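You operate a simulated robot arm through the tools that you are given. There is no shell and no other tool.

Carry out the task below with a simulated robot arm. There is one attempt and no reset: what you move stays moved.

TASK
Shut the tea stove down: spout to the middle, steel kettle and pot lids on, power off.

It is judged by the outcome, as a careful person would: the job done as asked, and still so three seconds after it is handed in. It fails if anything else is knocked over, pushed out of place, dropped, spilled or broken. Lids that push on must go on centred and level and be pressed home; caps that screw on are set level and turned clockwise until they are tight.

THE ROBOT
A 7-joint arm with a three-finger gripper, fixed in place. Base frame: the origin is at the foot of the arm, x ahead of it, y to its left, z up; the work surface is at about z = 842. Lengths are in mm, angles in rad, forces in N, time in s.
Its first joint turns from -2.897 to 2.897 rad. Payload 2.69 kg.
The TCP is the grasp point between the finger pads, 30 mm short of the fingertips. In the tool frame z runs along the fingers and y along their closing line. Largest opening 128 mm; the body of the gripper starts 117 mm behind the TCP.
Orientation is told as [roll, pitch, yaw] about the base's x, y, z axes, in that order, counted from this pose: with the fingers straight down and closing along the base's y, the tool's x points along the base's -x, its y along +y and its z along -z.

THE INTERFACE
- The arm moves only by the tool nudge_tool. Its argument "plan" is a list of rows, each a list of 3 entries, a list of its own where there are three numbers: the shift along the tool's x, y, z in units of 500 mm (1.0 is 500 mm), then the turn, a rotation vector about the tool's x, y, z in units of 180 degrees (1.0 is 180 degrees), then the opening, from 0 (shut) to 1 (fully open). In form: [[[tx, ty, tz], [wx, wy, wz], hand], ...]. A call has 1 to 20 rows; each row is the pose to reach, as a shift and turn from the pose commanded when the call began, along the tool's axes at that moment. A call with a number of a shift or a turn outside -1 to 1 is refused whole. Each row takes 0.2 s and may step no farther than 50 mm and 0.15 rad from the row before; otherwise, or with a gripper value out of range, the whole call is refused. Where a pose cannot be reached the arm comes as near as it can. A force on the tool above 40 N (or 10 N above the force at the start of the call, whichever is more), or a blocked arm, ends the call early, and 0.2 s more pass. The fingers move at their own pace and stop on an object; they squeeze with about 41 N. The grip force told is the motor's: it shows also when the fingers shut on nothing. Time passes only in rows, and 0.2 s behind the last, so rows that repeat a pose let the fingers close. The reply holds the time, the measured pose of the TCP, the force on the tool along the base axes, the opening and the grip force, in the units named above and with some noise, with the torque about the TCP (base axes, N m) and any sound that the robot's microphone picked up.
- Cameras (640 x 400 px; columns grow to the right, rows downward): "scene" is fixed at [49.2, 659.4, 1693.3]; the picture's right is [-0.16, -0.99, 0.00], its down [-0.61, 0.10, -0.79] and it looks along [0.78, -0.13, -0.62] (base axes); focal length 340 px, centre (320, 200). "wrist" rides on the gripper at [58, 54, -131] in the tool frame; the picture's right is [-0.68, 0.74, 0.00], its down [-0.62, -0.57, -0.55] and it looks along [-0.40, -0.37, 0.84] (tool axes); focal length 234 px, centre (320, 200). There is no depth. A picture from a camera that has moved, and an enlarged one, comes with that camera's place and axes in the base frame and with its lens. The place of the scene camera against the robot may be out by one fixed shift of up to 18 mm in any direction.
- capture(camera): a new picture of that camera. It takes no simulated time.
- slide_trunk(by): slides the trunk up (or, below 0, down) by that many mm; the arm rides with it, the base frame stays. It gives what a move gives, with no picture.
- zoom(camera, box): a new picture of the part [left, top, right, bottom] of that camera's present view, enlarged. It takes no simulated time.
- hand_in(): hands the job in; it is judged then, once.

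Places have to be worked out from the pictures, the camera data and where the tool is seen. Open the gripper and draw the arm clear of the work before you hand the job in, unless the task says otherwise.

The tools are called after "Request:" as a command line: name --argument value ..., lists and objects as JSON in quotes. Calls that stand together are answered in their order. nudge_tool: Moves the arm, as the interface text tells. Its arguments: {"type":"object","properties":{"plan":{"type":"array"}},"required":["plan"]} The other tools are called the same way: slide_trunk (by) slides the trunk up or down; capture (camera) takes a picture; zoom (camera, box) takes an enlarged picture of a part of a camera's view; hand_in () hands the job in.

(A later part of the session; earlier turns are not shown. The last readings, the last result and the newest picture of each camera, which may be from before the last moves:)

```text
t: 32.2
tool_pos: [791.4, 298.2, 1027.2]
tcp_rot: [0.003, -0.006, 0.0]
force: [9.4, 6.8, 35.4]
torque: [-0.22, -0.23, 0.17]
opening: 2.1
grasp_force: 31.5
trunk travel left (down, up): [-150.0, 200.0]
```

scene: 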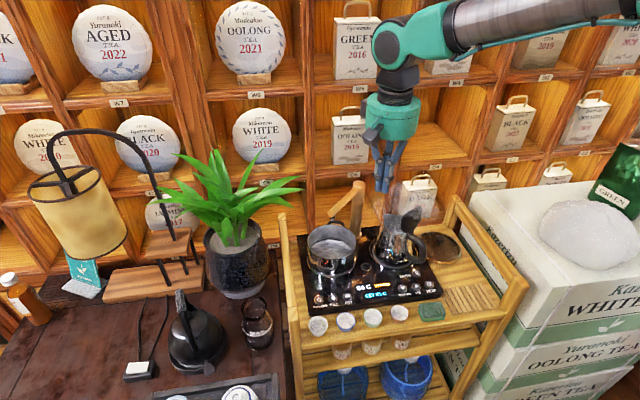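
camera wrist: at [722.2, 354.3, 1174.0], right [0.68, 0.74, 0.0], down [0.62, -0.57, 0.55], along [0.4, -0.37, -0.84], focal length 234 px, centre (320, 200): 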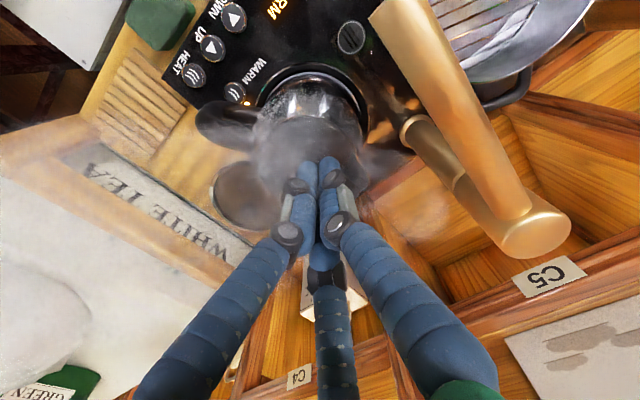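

It is solid at 35 N without further travel, so the lid is home. I lift straight off and inspect.

Request:
nudge_tool --plan '[[[0, 0, -0.01], [0, 0, 0], 0.0], [[0, 0, -0.06], [0, 0, 0], 0.0], [[0, 0, -0.14], [0, 0, 0], 0.0], [[0, 0, -0.22], [0, 0, 0], 0.0], [[0, 0, -0.3], [0, 0, 0], 0.0], [[0, 0, -0.3], [0, 0, 0], 0.0]]'

Request:
zoom --camera "scene" --box '[375, 200, 435, 260]'

Request:
zoom --camera "scene" --box '[280, 160, 480, 330]'

Request:
capture --camera "wrist"

```text
t: 33.6
tool_pos: [790.6, 296.9, 1175.0]
tcp_rot: [0.001, -0.001, 0.001]
force: [-0.3, -0.5, 0.9]
torque: [-0.01, -0.03, -0.01]
opening: 2.2
grasp_force: 31.6
trunk travel left (down, up): [-150.0, 200.0]
```

```text
6.67 times, centred on (405, 230) of scene
camera zoom: at [49.2, 659.4, 1693.3], right [-0.16, -0.99, 0.0], down [-0.61, 0.1, -0.79], along [0.78, -0.13, -0.62], focal length 2266 px, centre (-247, 0)
```

zoom: 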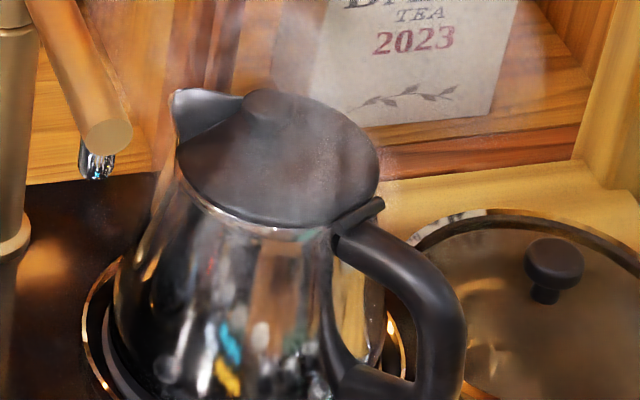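

```text
2.35 times, centred on (380, 245) of scene
camera zoom: at [49.2, 659.4, 1693.3], right [-0.16, -0.99, 0.0], down [-0.61, 0.1, -0.79], along [0.78, -0.13, -0.62], focal length 800 px, centre (179, 94)
```

zoom: 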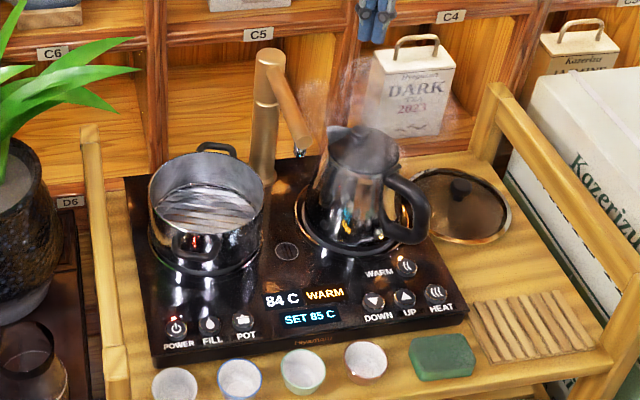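

```text
taken
camera wrist: at [731.2, 349.8, 1306.0], right [0.68, 0.74, 0.0], down [0.62, -0.57, 0.55], along [0.4, -0.37, -0.84], focal length 234 px, centre (320, 200)
```

wrist: 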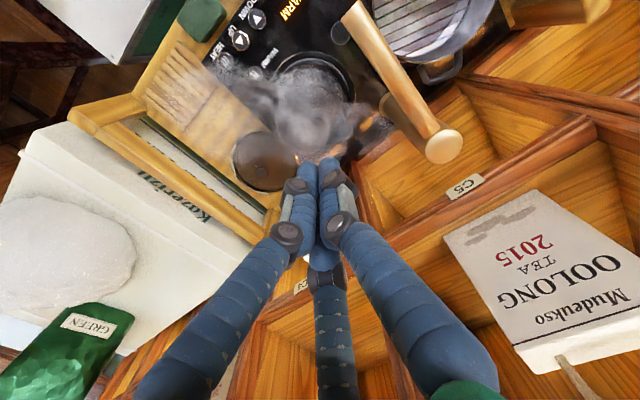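

Kettle lid is closed and flush. Next the pot lid on the cart's right: I move to a view over it to locate its knob.

Request:
nudge_tool --plan '[[[0.006, -0.083, -0.03], [0, 0, 0], 0.0], [[0.012, -0.166, -0.03], [0, 0, 0], 0.0], [[0.018, -0.249, -0.03], [0, 0, 0], 0.0], [[0.025, -0.332, -0.03], [0, 0, 0], 0.0], [[0.031, -0.415, -0.03], [0, 0, 0], 0.0], [[0.031, -0.415, -0.03], [0, 0, 0], 0.0]]'

Request:
capture --camera "wrist"

Request:
zoom --camera "wrist" --box '[220, 0, 460, 200]'

Request:
zoom --camera "scene" --box '[410, 210, 480, 270]'

```text
t: 35.0
tool_pos: [774.2, 86.6, 1182.7]
tcp_rot: [-0.001, -0.001, 0.001]
force: [-0.1, -0.6, 0.8]
torque: [0.06, -0.04, -0.01]
opening: 2.0
grasp_force: 32.0
trunk travel left (down, up): [-150.0, 200.0]
```

```text
taken
camera wrist: at [715.4, 140.2, 1312.8], right [0.68, 0.74, 0.0], down [0.62, -0.57, 0.55], along [0.4, -0.37, -0.84], focal length 234 px, centre (320, 200)
```

wrist: 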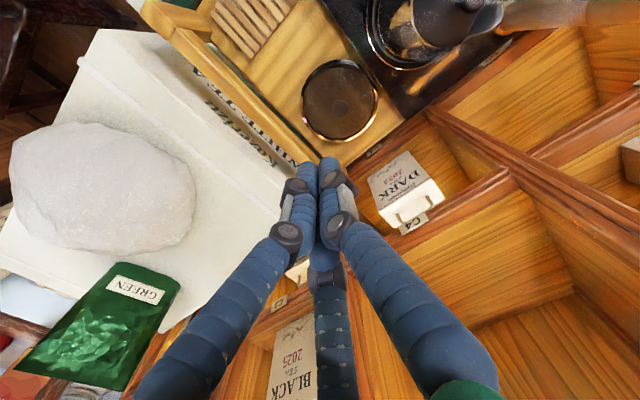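

```text
2.00 times, centred on (340, 100) of wrist
camera zoom: at [715.4, 140.2, 1312.8], right [0.68, 0.74, 0.0], down [0.62, -0.57, 0.55], along [0.4, -0.37, -0.84], focal length 468 px, centre (280, 400)
```

zoom: 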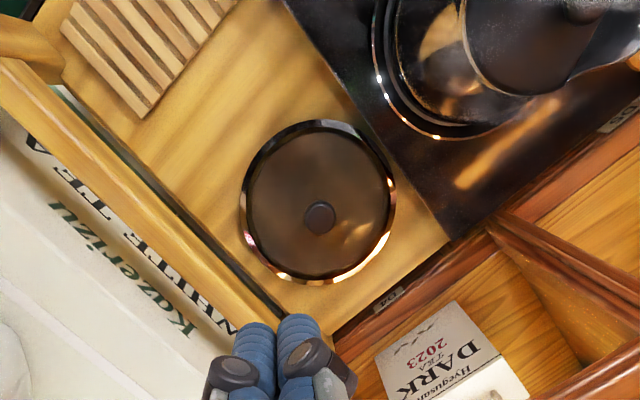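

```text
6.67 times, centred on (445, 240) of scene
camera zoom: at [49.2, 659.4, 1693.3], right [-0.16, -0.99, 0.0], down [-0.61, 0.1, -0.79], along [0.78, -0.13, -0.62], focal length 2266 px, centre (-513, -67)
```

zoom: 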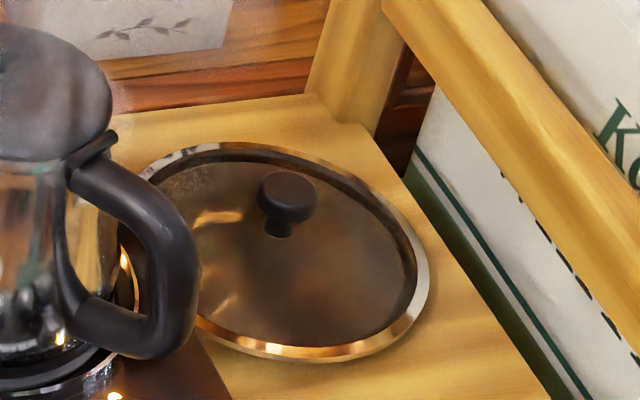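

The lid's knob is at about (804, 106), top near z ≈ 885; lid diameter ≈ 147 mm. I move above it with the hand half open and descend to z = 960 for a check.

Request:
nudge_tool --plan '[[[-0.0287, 0.017, 0], [0, 0, 0], 0.5], [[-0.0574, 0.0336, 0], [0, 0, 0], 0.5], [[-0.0574, 0.0336, 0.09], [0, 0, 0], 0.5], [[-0.0574, 0.0336, 0.18], [0, 0, 0], 0.5], [[-0.0574, 0.0336, 0.27], [0, 0, 0], 0.5], [[-0.0574, 0.0336, 0.36], [0, 0, 0], 0.5], [[-0.0574, 0.0336, 0.41], [0, 0, 0], 0.5], [[-0.0574, 0.0336, 0.454], [0, 0, 0], 0.5], [[-0.0574, 0.0336, 0.454], [0, 0, 0], 0.5]]'

Request:
capture --camera "wrist"

Request:
zoom --camera "scene" --box '[390, 170, 490, 280]'

```text
t: 37.0
tool_pos: [803.5, 106.0, 957.4]
tcp_rot: [0.001, 0.001, 0.0]
force: [0.0, -0.6, -1.1]
torque: [0.03, -0.02, -0.01]
opening: 64.0
grasp_force: 0.0
trunk travel left (down, up): [-150.0, 200.0]
```

```text
taken
camera wrist: at [744.4, 158.9, 1088.0], right [0.68, 0.74, 0.0], down [0.62, -0.57, 0.55], along [0.4, -0.37, -0.84], focal length 234 px, centre (320, 200)
```

wrist: 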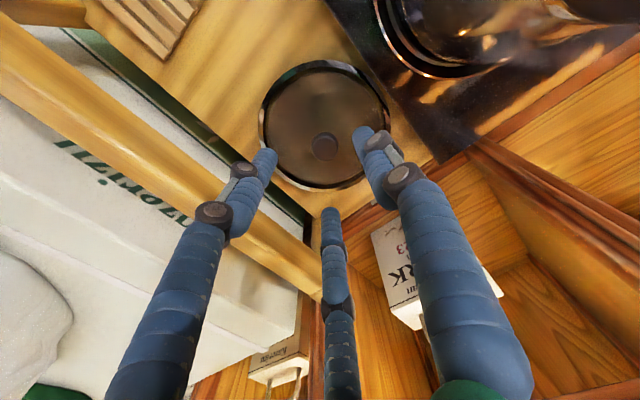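

```text
3.64 times, centred on (440, 225) of scene
camera zoom: at [49.2, 659.4, 1693.3], right [-0.16, -0.99, 0.0], down [-0.61, 0.1, -0.79], along [0.78, -0.13, -0.62], focal length 1236 px, centre (-116, 109)
```

zoom: 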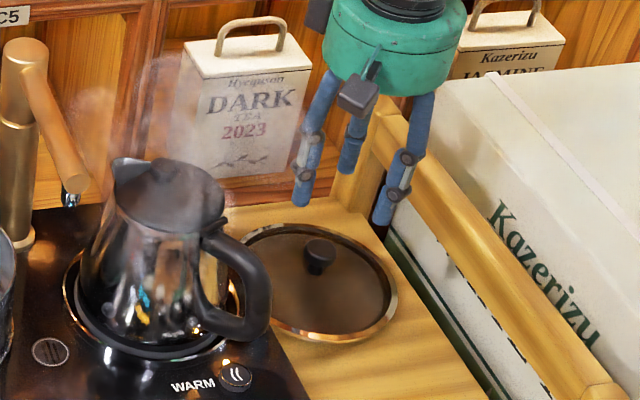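

With two wrist views the knob comes out at about (809, 105) and z ≈ 852, so the cart top is lower than assumed. I correct and descend to z = 905, then look again.

Request:
nudge_tool --plan '[[[-0.008, -0.002, 0.03], [0, 0, 0], 0.5], [[-0.008, -0.002, 0.07], [0, 0, 0], 0.5], [[-0.008, -0.002, 0.11], [0, 0, 0], 0.5], [[-0.008, -0.002, 0.11], [0, 0, 0], 0.5]]'

Request:
capture --camera "wrist"

Request:
zoom --camera "scene" --box '[390, 170, 490, 280]'

```text
t: 38.0
tool_pos: [807.5, 106.3, 904.9]
tcp_rot: [-0.001, 0.001, 0.0]
force: [0.1, 0.1, -0.4]
torque: [0.05, 0.05, 0.01]
opening: 64.2
grasp_force: 0.0
trunk travel left (down, up): [-150.0, 200.0]
```

```text
taken
camera wrist: at [748.1, 159.9, 1034.2], right [0.68, 0.74, 0.0], down [0.62, -0.57, 0.55], along [0.4, -0.37, -0.84], focal length 234 px, centre (320, 200)
```

wrist: 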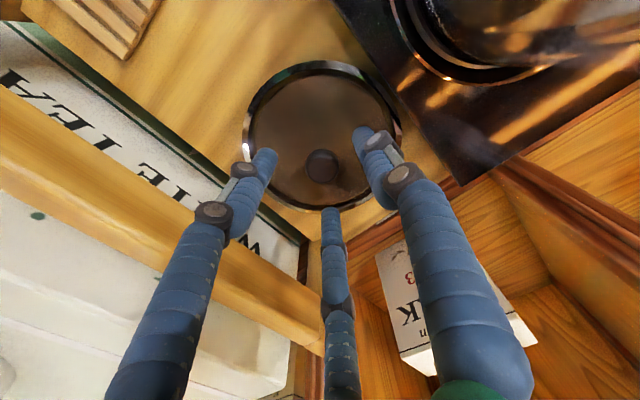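

```text
3.64 times, centred on (440, 225) of scene
camera zoom: at [49.2, 659.4, 1693.3], right [-0.16, -0.99, 0.0], down [-0.61, 0.1, -0.79], along [0.78, -0.13, -0.62], focal length 1236 px, centre (-116, 109)
```

zoom: 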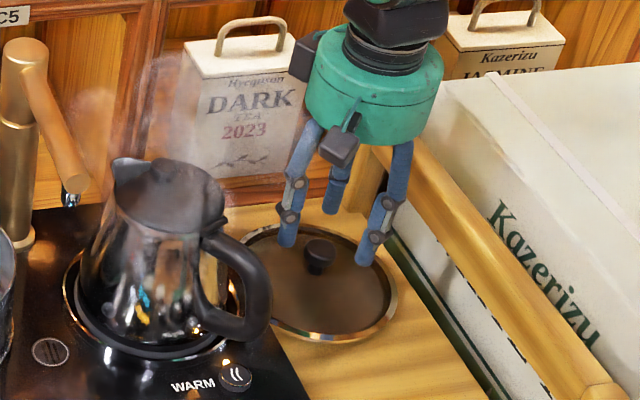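

Knob now lines up with the TCP axis at (808.5, 105.5), head centre z ≈ 857. I lower to z = 880 (tips 850) and look.

Request:
nudge_tool --plan '[[[0, 0, 0.02], [0, 0, 0], 0.5], [[0, 0, 0.04], [0, 0, 0], 0.5], [[0, 0, 0.05], [0, 0, 0], 0.5], [[0, 0, 0.05], [0, 0, 0], 0.5]]'

Request:
capture --camera "wrist"

Request:
zoom --camera "scene" --box '[410, 200, 480, 270]'

```text
t: 39.0
tool_pos: [807.2, 105.1, 879.5]
tcp_rot: [0.0, -0.001, -0.002]
force: [-0.5, 0.1, -0.5]
torque: [0.02, -0.02, -0.01]
opening: 63.9
grasp_force: 0.1
trunk travel left (down, up): [-150.0, 200.0]
```

```text
taken
camera wrist: at [748.0, 157.7, 1009.6], right [0.68, 0.74, 0.0], down [0.62, -0.57, 0.55], along [0.4, -0.37, -0.84], focal length 234 px, centre (320, 200)
```

wrist: 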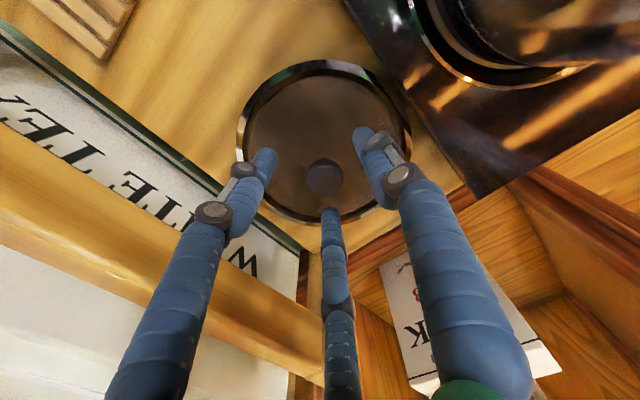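

```text
5.71 times, centred on (445, 235) of scene
camera zoom: at [49.2, 659.4, 1693.3], right [-0.16, -0.99, 0.0], down [-0.61, 0.1, -0.79], along [0.78, -0.13, -0.62], focal length 1942 px, centre (-394, 0)
```

zoom: 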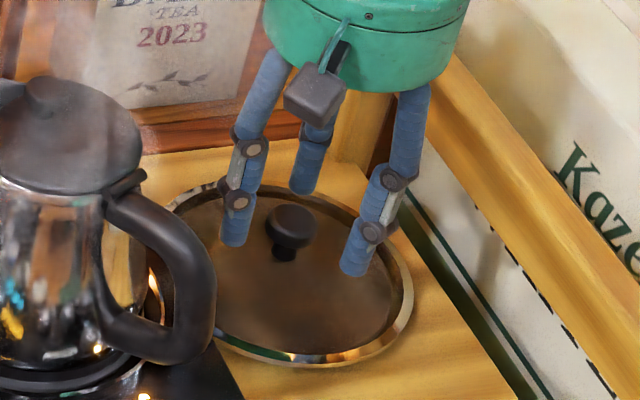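

Tips are around the knob, just above the glass. I go down 6 mm more and close the hand on the knob.

Request:
nudge_tool --plan '[[[0, 0, 0.006], [0, 0, 0], 0.5], [[0, 0, 0.012], [0, 0, 0], 0.5], [[0, 0, 0.012], [0, 0, 0], 0.4], [[0, 0, 0.012], [0, 0, 0], 0.3], [[0, 0, 0.012], [0, 0, 0], 0.2], [[0, 0, 0.012], [0, 0, 0], 0.1], [[0, 0, 0.012], [0, 0, 0], 0.0], [[0, 0, 0.012], [0, 0, 0], 0.0]]'

Request:
capture --camera "wrist"

Request:
zoom --camera "scene" --box '[410, 200, 480, 270]'

```text
t: 40.8
tool_pos: [808.1, 104.5, 873.1]
tcp_rot: [0.0, -0.001, 0.001]
force: [0.3, 0.0, -0.7]
torque: [-0.04, -0.06, 0.0]
opening: 30.2
grasp_force: 40.8
trunk travel left (down, up): [-150.0, 200.0]
```

```text
taken
camera wrist: at [747.9, 157.3, 1004.1], right [0.68, 0.74, 0.0], down [0.62, -0.57, 0.55], along [0.4, -0.37, -0.84], focal length 234 px, centre (320, 200)
```

wrist: 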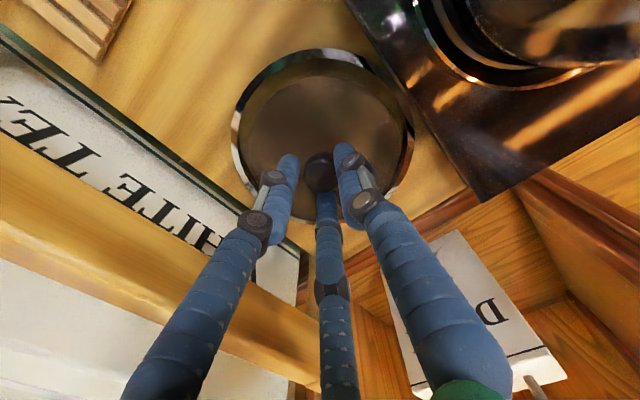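

```text
5.71 times, centred on (445, 235) of scene
camera zoom: at [49.2, 659.4, 1693.3], right [-0.16, -0.99, 0.0], down [-0.61, 0.1, -0.79], along [0.78, -0.13, -0.62], focal length 1942 px, centre (-394, 0)
```

zoom: 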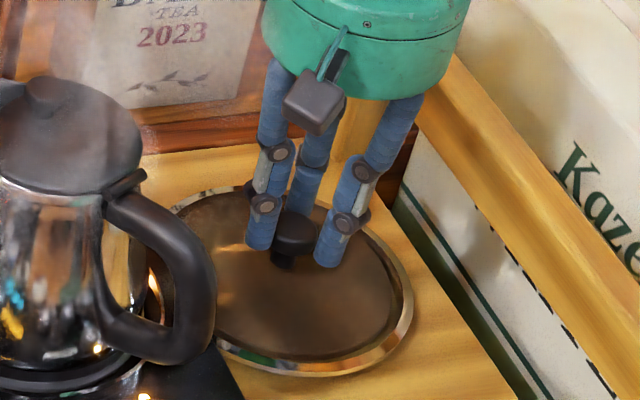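

The knob is gripped (opening 30 mm, 41 N). I lift straight up slowly and check that the lid hangs level.

Request:
nudge_tool --plan '[[[0, 0, -0.01], [0, 0, 0], 0.0], [[0, 0, -0.03], [0, 0, 0], 0.0], [[0, 0, -0.06], [0, 0, 0], 0.0], [[0, 0, -0.1], [0, 0, 0], 0.0], [[0, 0, -0.16], [0, 0, 0], 0.0], [[0, 0, -0.22], [0, 0, 0], 0.0], [[0, 0, -0.28], [0, 0, 0], 0.0], [[0, 0, -0.28], [0, 0, 0], 0.0]]'

Request:
capture --camera "wrist"

Request:
zoom --camera "scene" --box '[390, 140, 490, 260]'

```text
t: 42.6
tool_pos: [808.6, 105.4, 1012.2]
tcp_rot: [0.0, 0.0, -0.001]
force: [-0.4, 0.6, 0.0]
torque: [0.02, -0.01, 0.0]
opening: 27.8
grasp_force: 41.0
trunk travel left (down, up): [-150.0, 200.0]
```

```text
taken
camera wrist: at [748.8, 158.1, 1142.6], right [0.68, 0.74, 0.0], down [0.62, -0.57, 0.55], along [0.4, -0.37, -0.84], focal length 234 px, centre (320, 200)
```

wrist: 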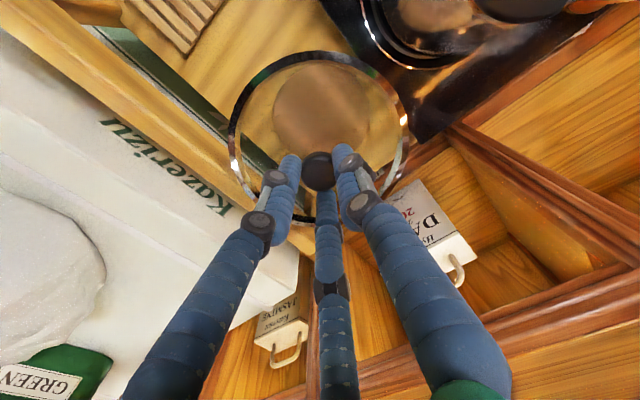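

```text
3.33 times, centred on (440, 200) of scene
camera zoom: at [49.2, 659.4, 1693.3], right [-0.16, -0.99, 0.0], down [-0.61, 0.1, -0.79], along [0.78, -0.13, -0.62], focal length 1133 px, centre (-80, 200)
```

zoom: 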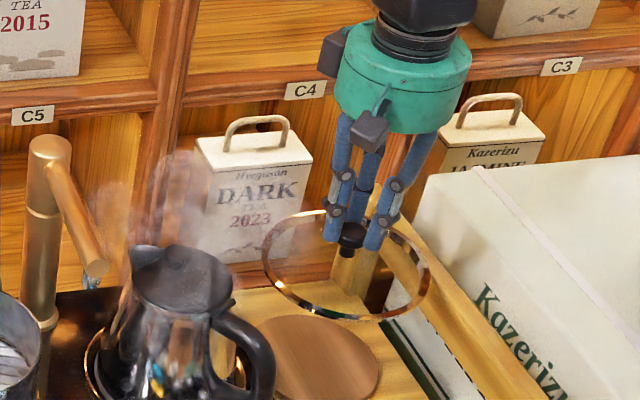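

The glass lid is lifted level off its wooden coaster. I zoom in to see how the knob and rim sit relative to the tool axis.

Request:
zoom --camera "wrist" --box '[200, 30, 440, 240]'

```text
1.90 times, centred on (320, 135) of wrist
camera zoom: at [748.8, 158.1, 1142.6], right [0.68, 0.74, 0.0], down [0.62, -0.57, 0.55], along [0.4, -0.37, -0.84], focal length 446 px, centre (320, 324)
```

zoom: 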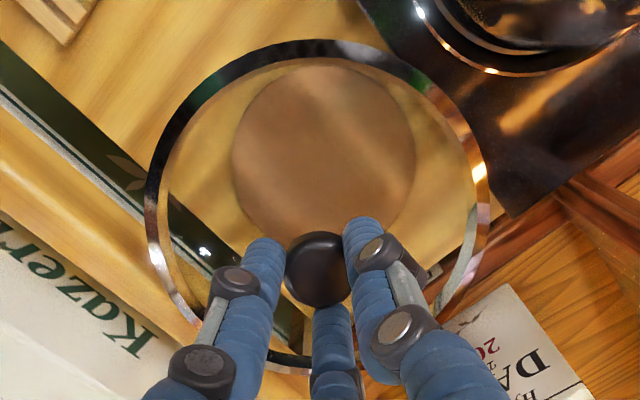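

Lid rim plane is ≈ 56 mm below the TCP, centred within ~3 mm of the tool axis, radius ≈ 76 mm. I raise it to clear the spout (TCP z = 1200) and carry it gently over towards the pot.

Request:
nudge_tool --plan '[[[0, 0, -0.06], [0, 0, 0], 0.0], [[0, 0, -0.13], [0, 0, 0], 0.0], [[0, 0, -0.2], [0, 0, 0], 0.0], [[0, 0, -0.27], [0, 0, 0], 0.0], [[0, 0, -0.33], [0, 0, 0], 0.0], [[0, 0, -0.372], [0, 0, 0], 0.0], [[0.004, 0.04, -0.372], [0, 0, 0], 0.0], [[0.01, 0.1, -0.372], [0, 0, 0], 0.0], [[0.016, 0.17, -0.372], [0, 0, 0], 0.0], [[0.022, 0.24, -0.372], [0, 0, 0], 0.0], [[0.028, 0.31, -0.372], [0, 0, 0], 0.0], [[0.034, 0.38, -0.372], [0, 0, 0], 0.0], [[0.04, 0.45, -0.372], [0, 0, 0], 0.0], [[0.046, 0.52, -0.372], [0, 0, 0], 0.0], [[0.052, 0.59, -0.372], [0, 0, 0], 0.0], [[0.058, 0.66, -0.372], [0, 0, 0], 0.0], [[0.064, 0.73, -0.372], [0, 0, 0], 0.0], [[0.068, 0.77, -0.372], [0, 0, 0], 0.0], [[0.07, 0.789, -0.372], [0, 0, 0], 0.0], [[0.07, 0.789, -0.372], [0, 0, 0], 0.0]]'

Request:
capture --camera "wrist"

Request:
zoom --camera "scene" --box '[280, 120, 420, 300]'

```text
t: 46.8
tool_pos: [773.7, 500.4, 1199.2]
tcp_rot: [0.0, 0.001, -0.002]
force: [0.3, -0.1, -1.3]
torque: [-0.03, -0.02, -0.01]
opening: 27.2
grasp_force: 40.5
trunk travel left (down, up): [-150.0, 200.0]
```

```text
taken
camera wrist: at [715.1, 553.1, 1329.5], right [0.68, 0.74, 0.0], down [0.62, -0.57, 0.55], along [0.4, -0.37, -0.84], focal length 234 px, centre (320, 200)
```

wrist: 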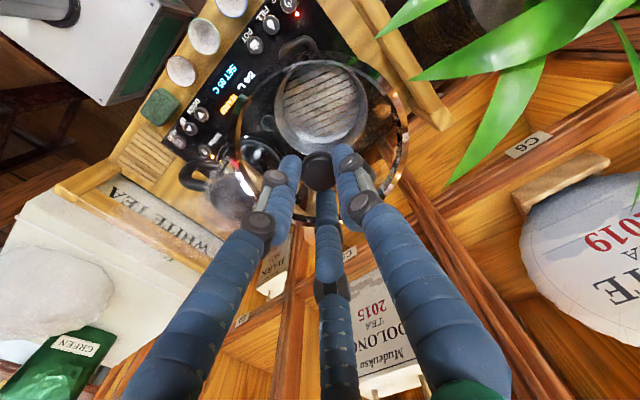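

```text
2.22 times, centred on (350, 210) of scene
camera zoom: at [49.2, 659.4, 1693.3], right [-0.16, -0.99, 0.0], down [-0.61, 0.1, -0.79], along [0.78, -0.13, -0.62], focal length 755 px, centre (253, 178)
```

zoom: 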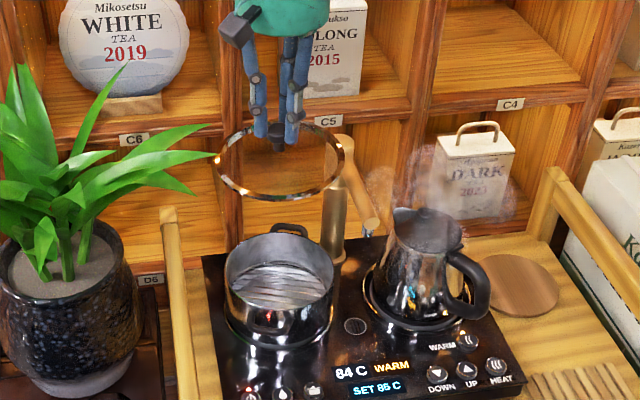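

The lid hangs level above the pot. A plant leaf tip lies near (789, 598, 1090), about 18 mm beyond the lid's edge, so I must come straight down. Zooming to measure the pot rim centre against the lid.

Request:
zoom --camera "wrist" --box '[220, 20, 430, 200]'

Request:
zoom --camera "scene" --box '[315, 160, 365, 270]'

```text
2.22 times, centred on (325, 110) of wrist
camera zoom: at [715.1, 553.1, 1329.5], right [0.68, 0.74, 0.0], down [0.62, -0.57, 0.55], along [0.4, -0.37, -0.84], focal length 520 px, centre (309, 400)
```

zoom: 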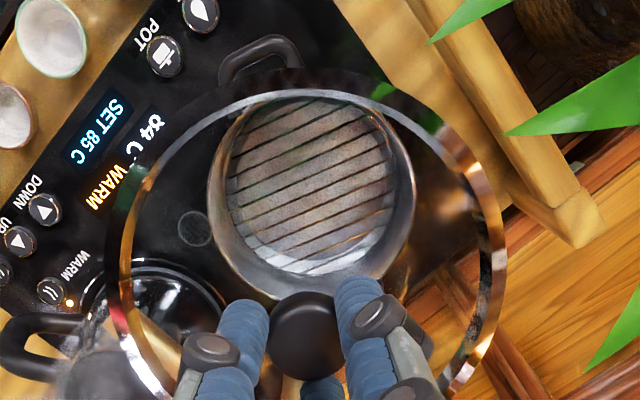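

```text
3.64 times, centred on (340, 215) of scene
camera zoom: at [49.2, 659.4, 1693.3], right [-0.16, -0.99, 0.0], down [-0.61, 0.1, -0.79], along [0.78, -0.13, -0.62], focal length 1236 px, centre (247, 146)
```

zoom: 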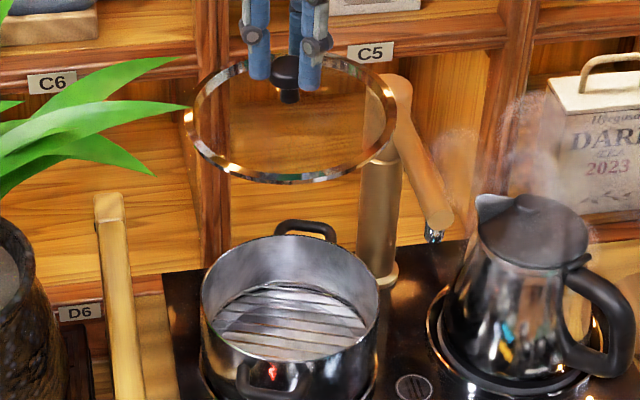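

Pot rim: centre ≈ (774, 502), z ≈ 958, radius ≈ 72 mm. I lower the lid straight to about 25 mm above the rim and check alignment.

Request:
nudge_tool --plan '[[[-0.002, 0.003, 0.06], [0, 0, 0], 0.0], [[-0.002, 0.003, 0.12], [0, 0, 0], 0.0], [[-0.002, 0.003, 0.18], [0, 0, 0], 0.0], [[-0.002, 0.003, 0.24], [0, 0, 0], 0.0], [[-0.002, 0.003, 0.29], [0, 0, 0], 0.0], [[-0.002, 0.003, 0.32], [0, 0, 0], 0.0], [[-0.002, 0.003, 0.32], [0, 0, 0], 0.0]]'

Request:
zoom --camera "wrist" --box '[200, 20, 440, 240]'

Request:
zoom --camera "scene" --box '[290, 200, 370, 280]'

```text
t: 48.4
tool_pos: [774.2, 498.8, 1039.3]
tcp_rot: [0.0, 0.0, 0.0]
force: [0.1, -0.1, -1.3]
torque: [0.0, 0.04, 0.02]
opening: 27.5
grasp_force: 40.4
trunk travel left (down, up): [-150.0, 200.0]
```

```text
1.82 times, centred on (320, 130) of wrist
camera zoom: at [714.2, 551.8, 1169.4], right [0.68, 0.74, 0.0], down [0.62, -0.57, 0.55], along [0.4, -0.37, -0.84], focal length 426 px, centre (320, 327)
```

zoom: 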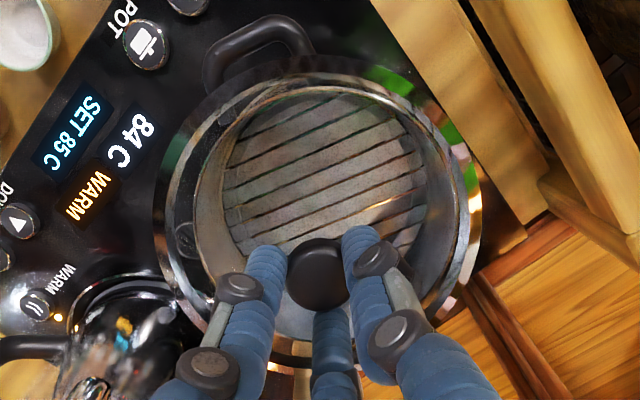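

```text
5.00 times, centred on (330, 240) of scene
camera zoom: at [49.2, 659.4, 1693.3], right [-0.16, -0.99, 0.0], down [-0.61, 0.1, -0.79], along [0.78, -0.13, -0.62], focal length 1699 px, centre (270, 0)
```

zoom: 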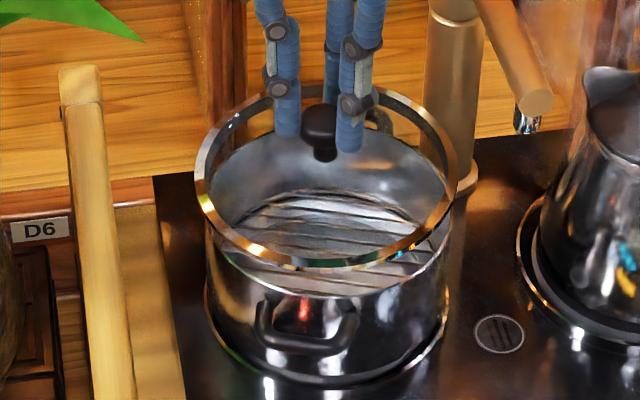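

Roughly aligned; I need a finer measure of both rims before lowering, so I take larger zooms.

Request:
zoom --camera "wrist" --box '[240, 40, 340, 140]'

Request:
zoom --camera "wrist" --box '[330, 50, 420, 140]'

Request:
zoom --camera "wrist" --box '[240, 120, 420, 240]'

Request:
zoom --camera "scene" --box '[304, 210, 364, 260]'

```text
4.00 times, centred on (290, 90) of wrist
camera zoom: at [714.2, 551.8, 1169.4], right [0.68, 0.74, 0.0], down [0.62, -0.57, 0.55], along [0.4, -0.37, -0.84], focal length 937 px, centre (440, 640)
```

zoom: 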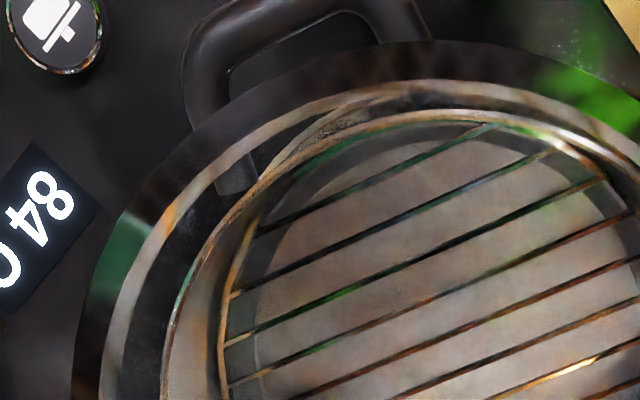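

```text
4.44 times, centred on (375, 95) of wrist
camera zoom: at [714.2, 551.8, 1169.4], right [0.68, 0.74, 0.0], down [0.62, -0.57, 0.55], along [0.4, -0.37, -0.84], focal length 1041 px, centre (76, 667)
```

zoom: 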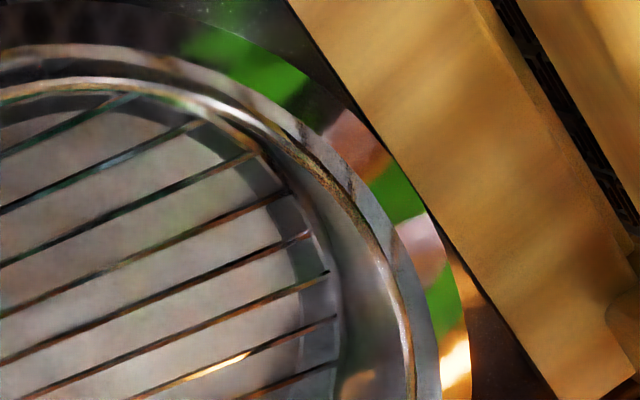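

```text
3.33 times, centred on (330, 180) of wrist
camera zoom: at [714.2, 551.8, 1169.4], right [0.68, 0.74, 0.0], down [0.62, -0.57, 0.55], along [0.4, -0.37, -0.84], focal length 781 px, centre (287, 267)
```

zoom: 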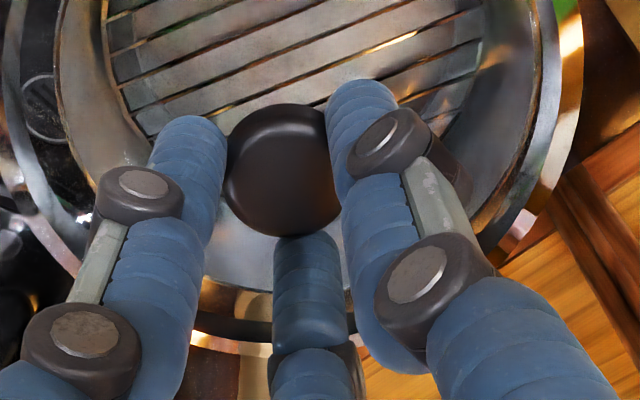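

```text
8.00 times, centred on (334, 235) of scene
camera zoom: at [49.2, 659.4, 1693.3], right [-0.16, -0.99, 0.0], down [-0.61, 0.1, -0.79], along [0.78, -0.13, -0.62], focal length 2719 px, centre (208, -80)
```

zoom: 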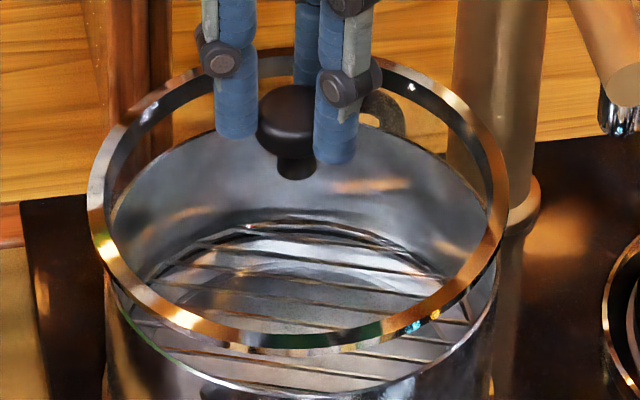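

Fitting both rims: the pot centre lies about +8 mm in x and −1 mm in y from the lid centre, with ~34 mm of height left. I shift and lower by 18 mm, then re-measure.

Request:
nudge_tool --plan '[[[-0.008, -0.001, 0], [0, 0, 0], 0.0], [[-0.016, -0.002, 0], [0, 0, 0], 0.0], [[-0.016, -0.002, 0.018], [0, 0, 0], 0.0], [[-0.016, -0.002, 0.036], [0, 0, 0], 0.0], [[-0.016, -0.002, 0.036], [0, 0, 0], 0.0]]'

Request:
zoom --camera "wrist" --box '[220, 40, 420, 165]'

Request:
zoom --camera "scene" --box '[304, 215, 364, 265]'

```text
t: 49.6
tool_pos: [782.9, 498.3, 1021.7]
tcp_rot: [0.001, 0.0, 0.0]
force: [0.7, 0.7, -2.2]
torque: [0.0, 0.04, -0.02]
opening: 27.4
grasp_force: 40.9
trunk travel left (down, up): [-150.0, 200.0]
```

```text
3.20 times, centred on (320, 102) of wrist
camera zoom: at [722.9, 552.5, 1152.2], right [0.68, 0.74, 0.0], down [0.62, -0.57, 0.55], along [0.4, -0.37, -0.84], focal length 749 px, centre (320, 512)
```

zoom: 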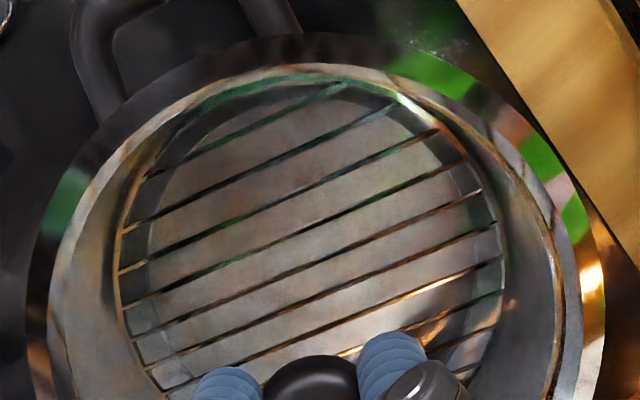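

```text
8.00 times, centred on (334, 240) of scene
camera zoom: at [49.2, 659.4, 1693.3], right [-0.16, -0.99, 0.0], down [-0.61, 0.1, -0.79], along [0.78, -0.13, -0.62], focal length 2719 px, centre (208, -120)
```

zoom: 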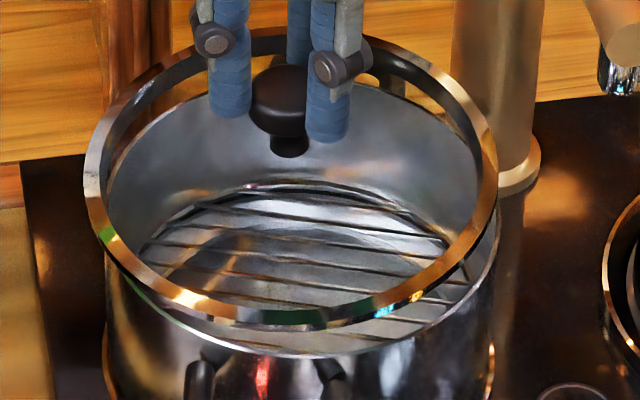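

I zoom further on the edges to separate lid rim from pot rim.

Request:
zoom --camera "wrist" --box '[220, 100, 270, 160]'

Request:
zoom --camera "wrist" --box '[370, 90, 420, 150]'

Request:
zoom --camera "wrist" --box '[290, 40, 350, 90]'

Request:
zoom --camera "wrist" --box '[260, 180, 400, 260]'

```text
6.67 times, centred on (245, 130) of wrist
camera zoom: at [722.9, 552.5, 1152.2], right [0.68, 0.74, 0.0], down [0.62, -0.57, 0.55], along [0.4, -0.37, -0.84], focal length 1561 px, centre (820, 667)
```

zoom: 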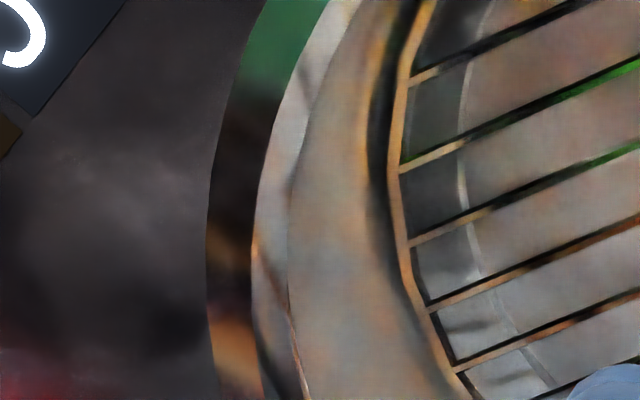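

```text
6.67 times, centred on (395, 120) of wrist
camera zoom: at [722.9, 552.5, 1152.2], right [0.68, 0.74, 0.0], down [0.62, -0.57, 0.55], along [0.4, -0.37, -0.84], focal length 1561 px, centre (-180, 733)
```

zoom: 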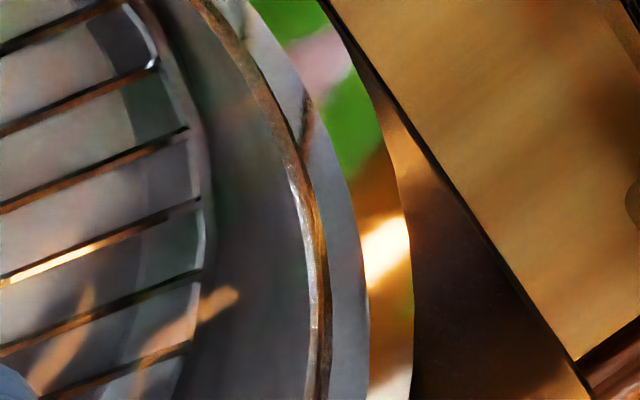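

```text
8.00 times, centred on (320, 65) of wrist
camera zoom: at [722.9, 552.5, 1152.2], right [0.68, 0.74, 0.0], down [0.62, -0.57, 0.55], along [0.4, -0.37, -0.84], focal length 1873 px, centre (320, 1280)
```

zoom: 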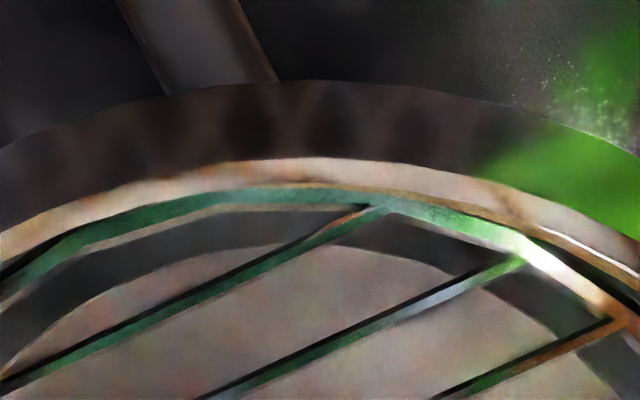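

```text
4.57 times, centred on (330, 220) of wrist
camera zoom: at [722.9, 552.5, 1152.2], right [0.68, 0.74, 0.0], down [0.62, -0.57, 0.55], along [0.4, -0.37, -0.84], focal length 1070 px, centre (274, 109)
```

zoom: 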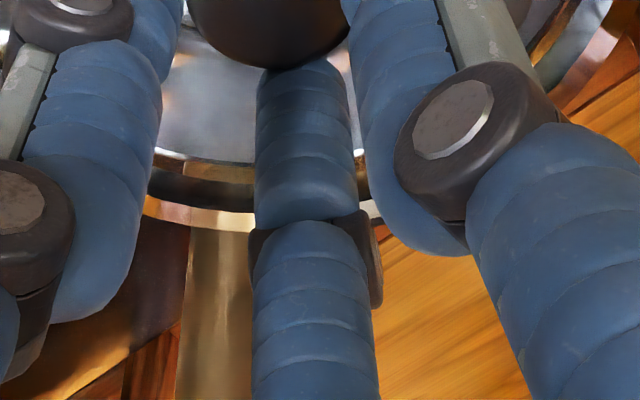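

Now x looks right and the lid sits ~4.5 mm too far towards +y (both cameras agree). I shift −4.5 mm in y, lower 6 mm and re-check.

Request:
nudge_tool --plan '[[[0, -0.005, 0], [0, 0, 0], 0.0], [[0, -0.009, 0.004], [0, 0, 0], 0.0], [[0, -0.009, 0.012], [0, 0, 0], 0.0], [[0, -0.009, 0.012], [0, 0, 0], 0.0]]'

Request:
zoom --camera "scene" --box '[304, 215, 364, 265]'

Request:
zoom --camera "wrist" --box '[220, 40, 420, 165]'

Request:
zoom --camera "wrist" --box '[220, 100, 270, 160]'

Request:
zoom --camera "wrist" --box '[370, 90, 420, 150]'

```text
t: 50.6
tool_pos: [783.0, 495.9, 1015.9]
tcp_rot: [0.0, 0.0, -0.001]
force: [-0.7, 0.0, -1.1]
torque: [0.0, -0.01, 0.01]
opening: 27.5
grasp_force: 41.5
trunk travel left (down, up): [-150.0, 200.0]
```

```text
8.00 times, centred on (334, 240) of scene
camera zoom: at [49.2, 659.4, 1693.3], right [-0.16, -0.99, 0.0], down [-0.61, 0.1, -0.79], along [0.78, -0.13, -0.62], focal length 2719 px, centre (208, -120)
```

zoom: 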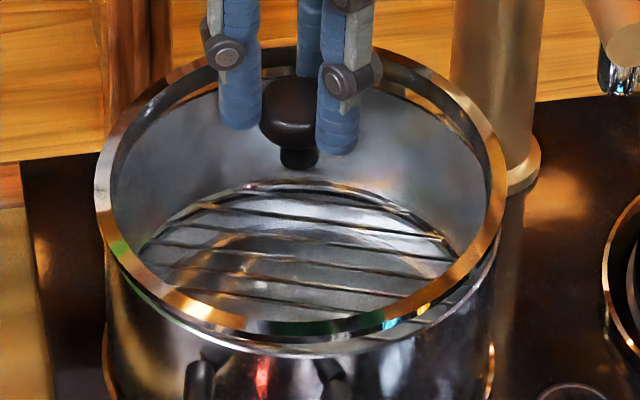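

```text
3.20 times, centred on (320, 102) of wrist
camera zoom: at [723.1, 548.6, 1145.3], right [0.68, 0.74, 0.0], down [0.62, -0.57, 0.55], along [0.4, -0.37, -0.84], focal length 749 px, centre (320, 512)
```

zoom: 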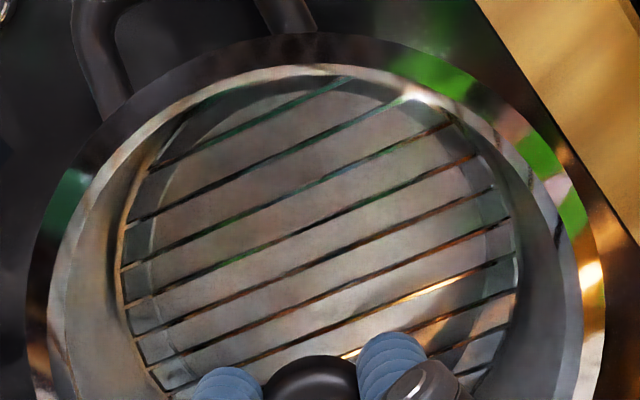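

```text
6.67 times, centred on (245, 130) of wrist
camera zoom: at [723.1, 548.6, 1145.3], right [0.68, 0.74, 0.0], down [0.62, -0.57, 0.55], along [0.4, -0.37, -0.84], focal length 1561 px, centre (820, 667)
```

zoom: 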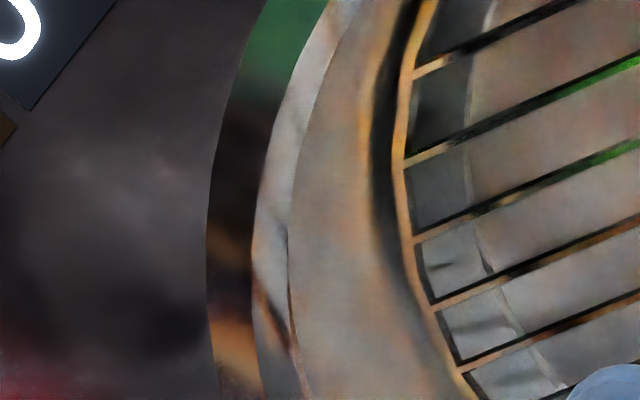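

```text
6.67 times, centred on (395, 120) of wrist
camera zoom: at [723.1, 548.6, 1145.3], right [0.68, 0.74, 0.0], down [0.62, -0.57, 0.55], along [0.4, -0.37, -0.84], focal length 1561 px, centre (-180, 733)
```

zoom: 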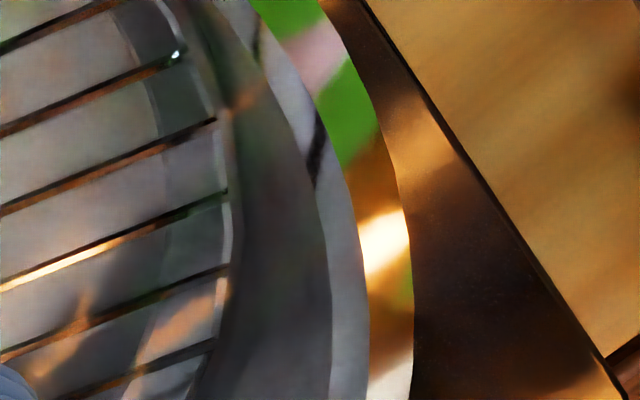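

Scene shows the lid centred in y within 1 mm; the wrist view hints the pot is ~2 mm more towards +x. I shift +2 mm in x and lower another 6 mm, watching force.

Request:
nudge_tool --plan '[[[-0.004, 0, 0], [0, 0, 0], 0.0], [[-0.004, 0, 0.004], [0, 0, 0], 0.0], [[-0.004, 0, 0.008], [0, 0, 0], 0.0], [[-0.004, 0, 0.012], [0, 0, 0], 0.0], [[-0.004, 0, 0.012], [0, 0, 0], 0.0]]'

Request:
zoom --camera "scene" --box '[304, 215, 364, 265]'

Request:
zoom --camera "wrist" --box '[220, 120, 280, 220]'

Request:
zoom --camera "wrist" --box '[360, 120, 420, 220]'

```text
t: 51.8
tool_pos: [784.5, 496.5, 1009.4]
tcp_rot: [0.001, 0.0, 0.001]
force: [0.2, -0.5, -1.7]
torque: [0.0, 0.02, -0.01]
opening: 27.2
grasp_force: 40.8
trunk travel left (down, up): [-150.0, 200.0]
```

```text
8.00 times, centred on (334, 240) of scene
camera zoom: at [49.2, 659.4, 1693.3], right [-0.16, -0.99, 0.0], down [-0.61, 0.1, -0.79], along [0.78, -0.13, -0.62], focal length 2719 px, centre (208, -120)
```

zoom: 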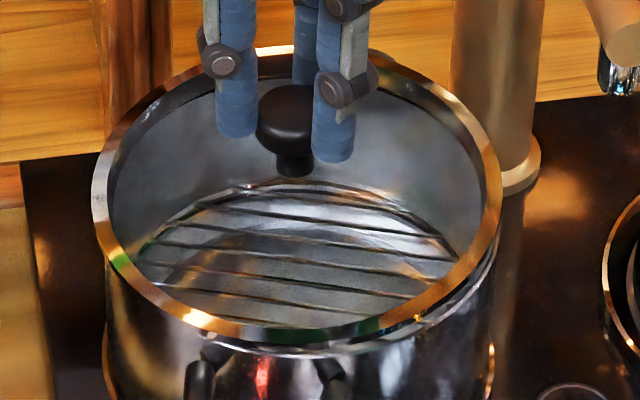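

```text
4.00 times, centred on (250, 170) of wrist
camera zoom: at [724.9, 549.6, 1139.7], right [0.68, 0.74, 0.0], down [0.62, -0.57, 0.55], along [0.4, -0.37, -0.84], focal length 937 px, centre (600, 320)
```

zoom: 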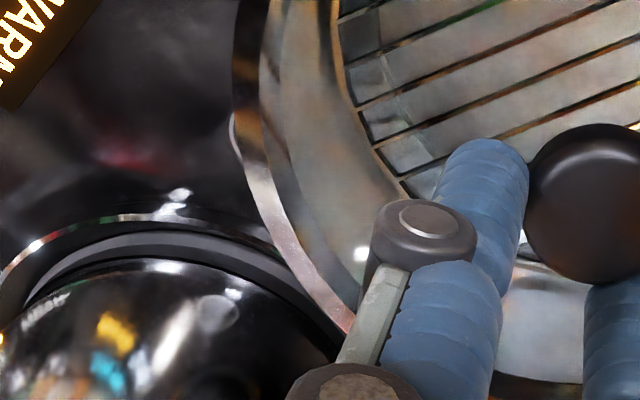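

```text
4.00 times, centred on (390, 170) of wrist
camera zoom: at [724.9, 549.6, 1139.7], right [0.68, 0.74, 0.0], down [0.62, -0.57, 0.55], along [0.4, -0.37, -0.84], focal length 937 px, centre (40, 320)
```

zoom: 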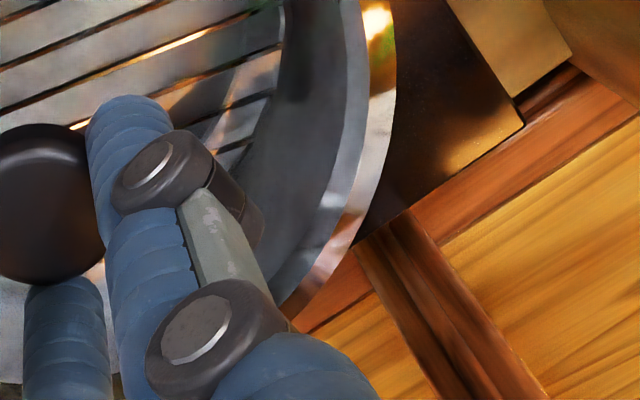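

Lid is ~1.7 mm too far +y and about 9 mm above the rim. I correct y by −2 mm and lower in 1.5 mm steps to find contact.

Request:
nudge_tool --plan '[[[0, -0.004, 0], [0, 0, 0], 0.0], [[0, -0.004, 0.003], [0, 0, 0], 0.0], [[0, -0.004, 0.006], [0, 0, 0], 0.0], [[0, -0.004, 0.009], [0, 0, 0], 0.0], [[0, -0.004, 0.012], [0, 0, 0], 0.0], [[0, -0.004, 0.012], [0, 0, 0], 0.0]]'

Request:
zoom --camera "scene" --box '[304, 215, 364, 265]'

Request:
zoom --camera "wrist" --box '[210, 40, 430, 240]'

```text
t: 53.2
tool_pos: [783.6, 494.8, 1004.9]
tcp_rot: [0.0, 0.0, 0.001]
force: [0.5, -1.2, 2.1]
torque: [0.16, 0.01, -0.04]
opening: 27.2
grasp_force: 40.9
trunk travel left (down, up): [-150.0, 200.0]
```

```text
8.00 times, centred on (334, 240) of scene
camera zoom: at [49.2, 659.4, 1693.3], right [-0.16, -0.99, 0.0], down [-0.61, 0.1, -0.79], along [0.78, -0.13, -0.62], focal length 2719 px, centre (208, -120)
```

zoom: 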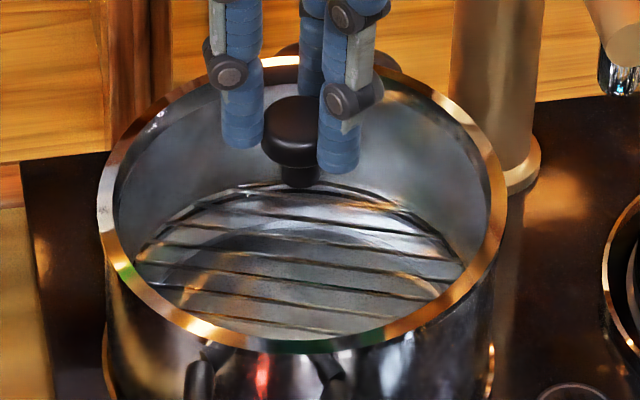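

```text
2.00 times, centred on (320, 140) of wrist
camera zoom: at [724.1, 547.4, 1134.5], right [0.68, 0.74, 0.0], down [0.61, -0.57, 0.55], along [0.4, -0.37, -0.84], focal length 468 px, centre (320, 320)
```

zoom: 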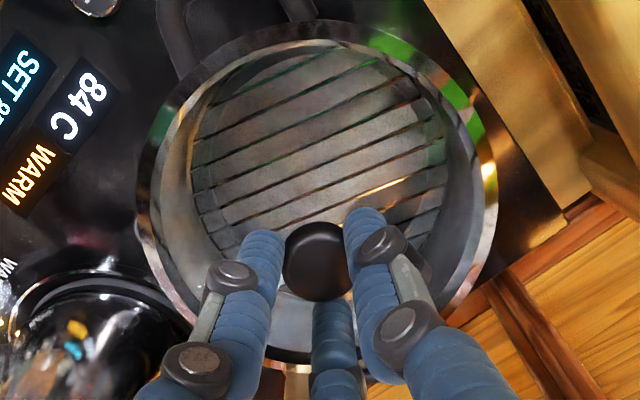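

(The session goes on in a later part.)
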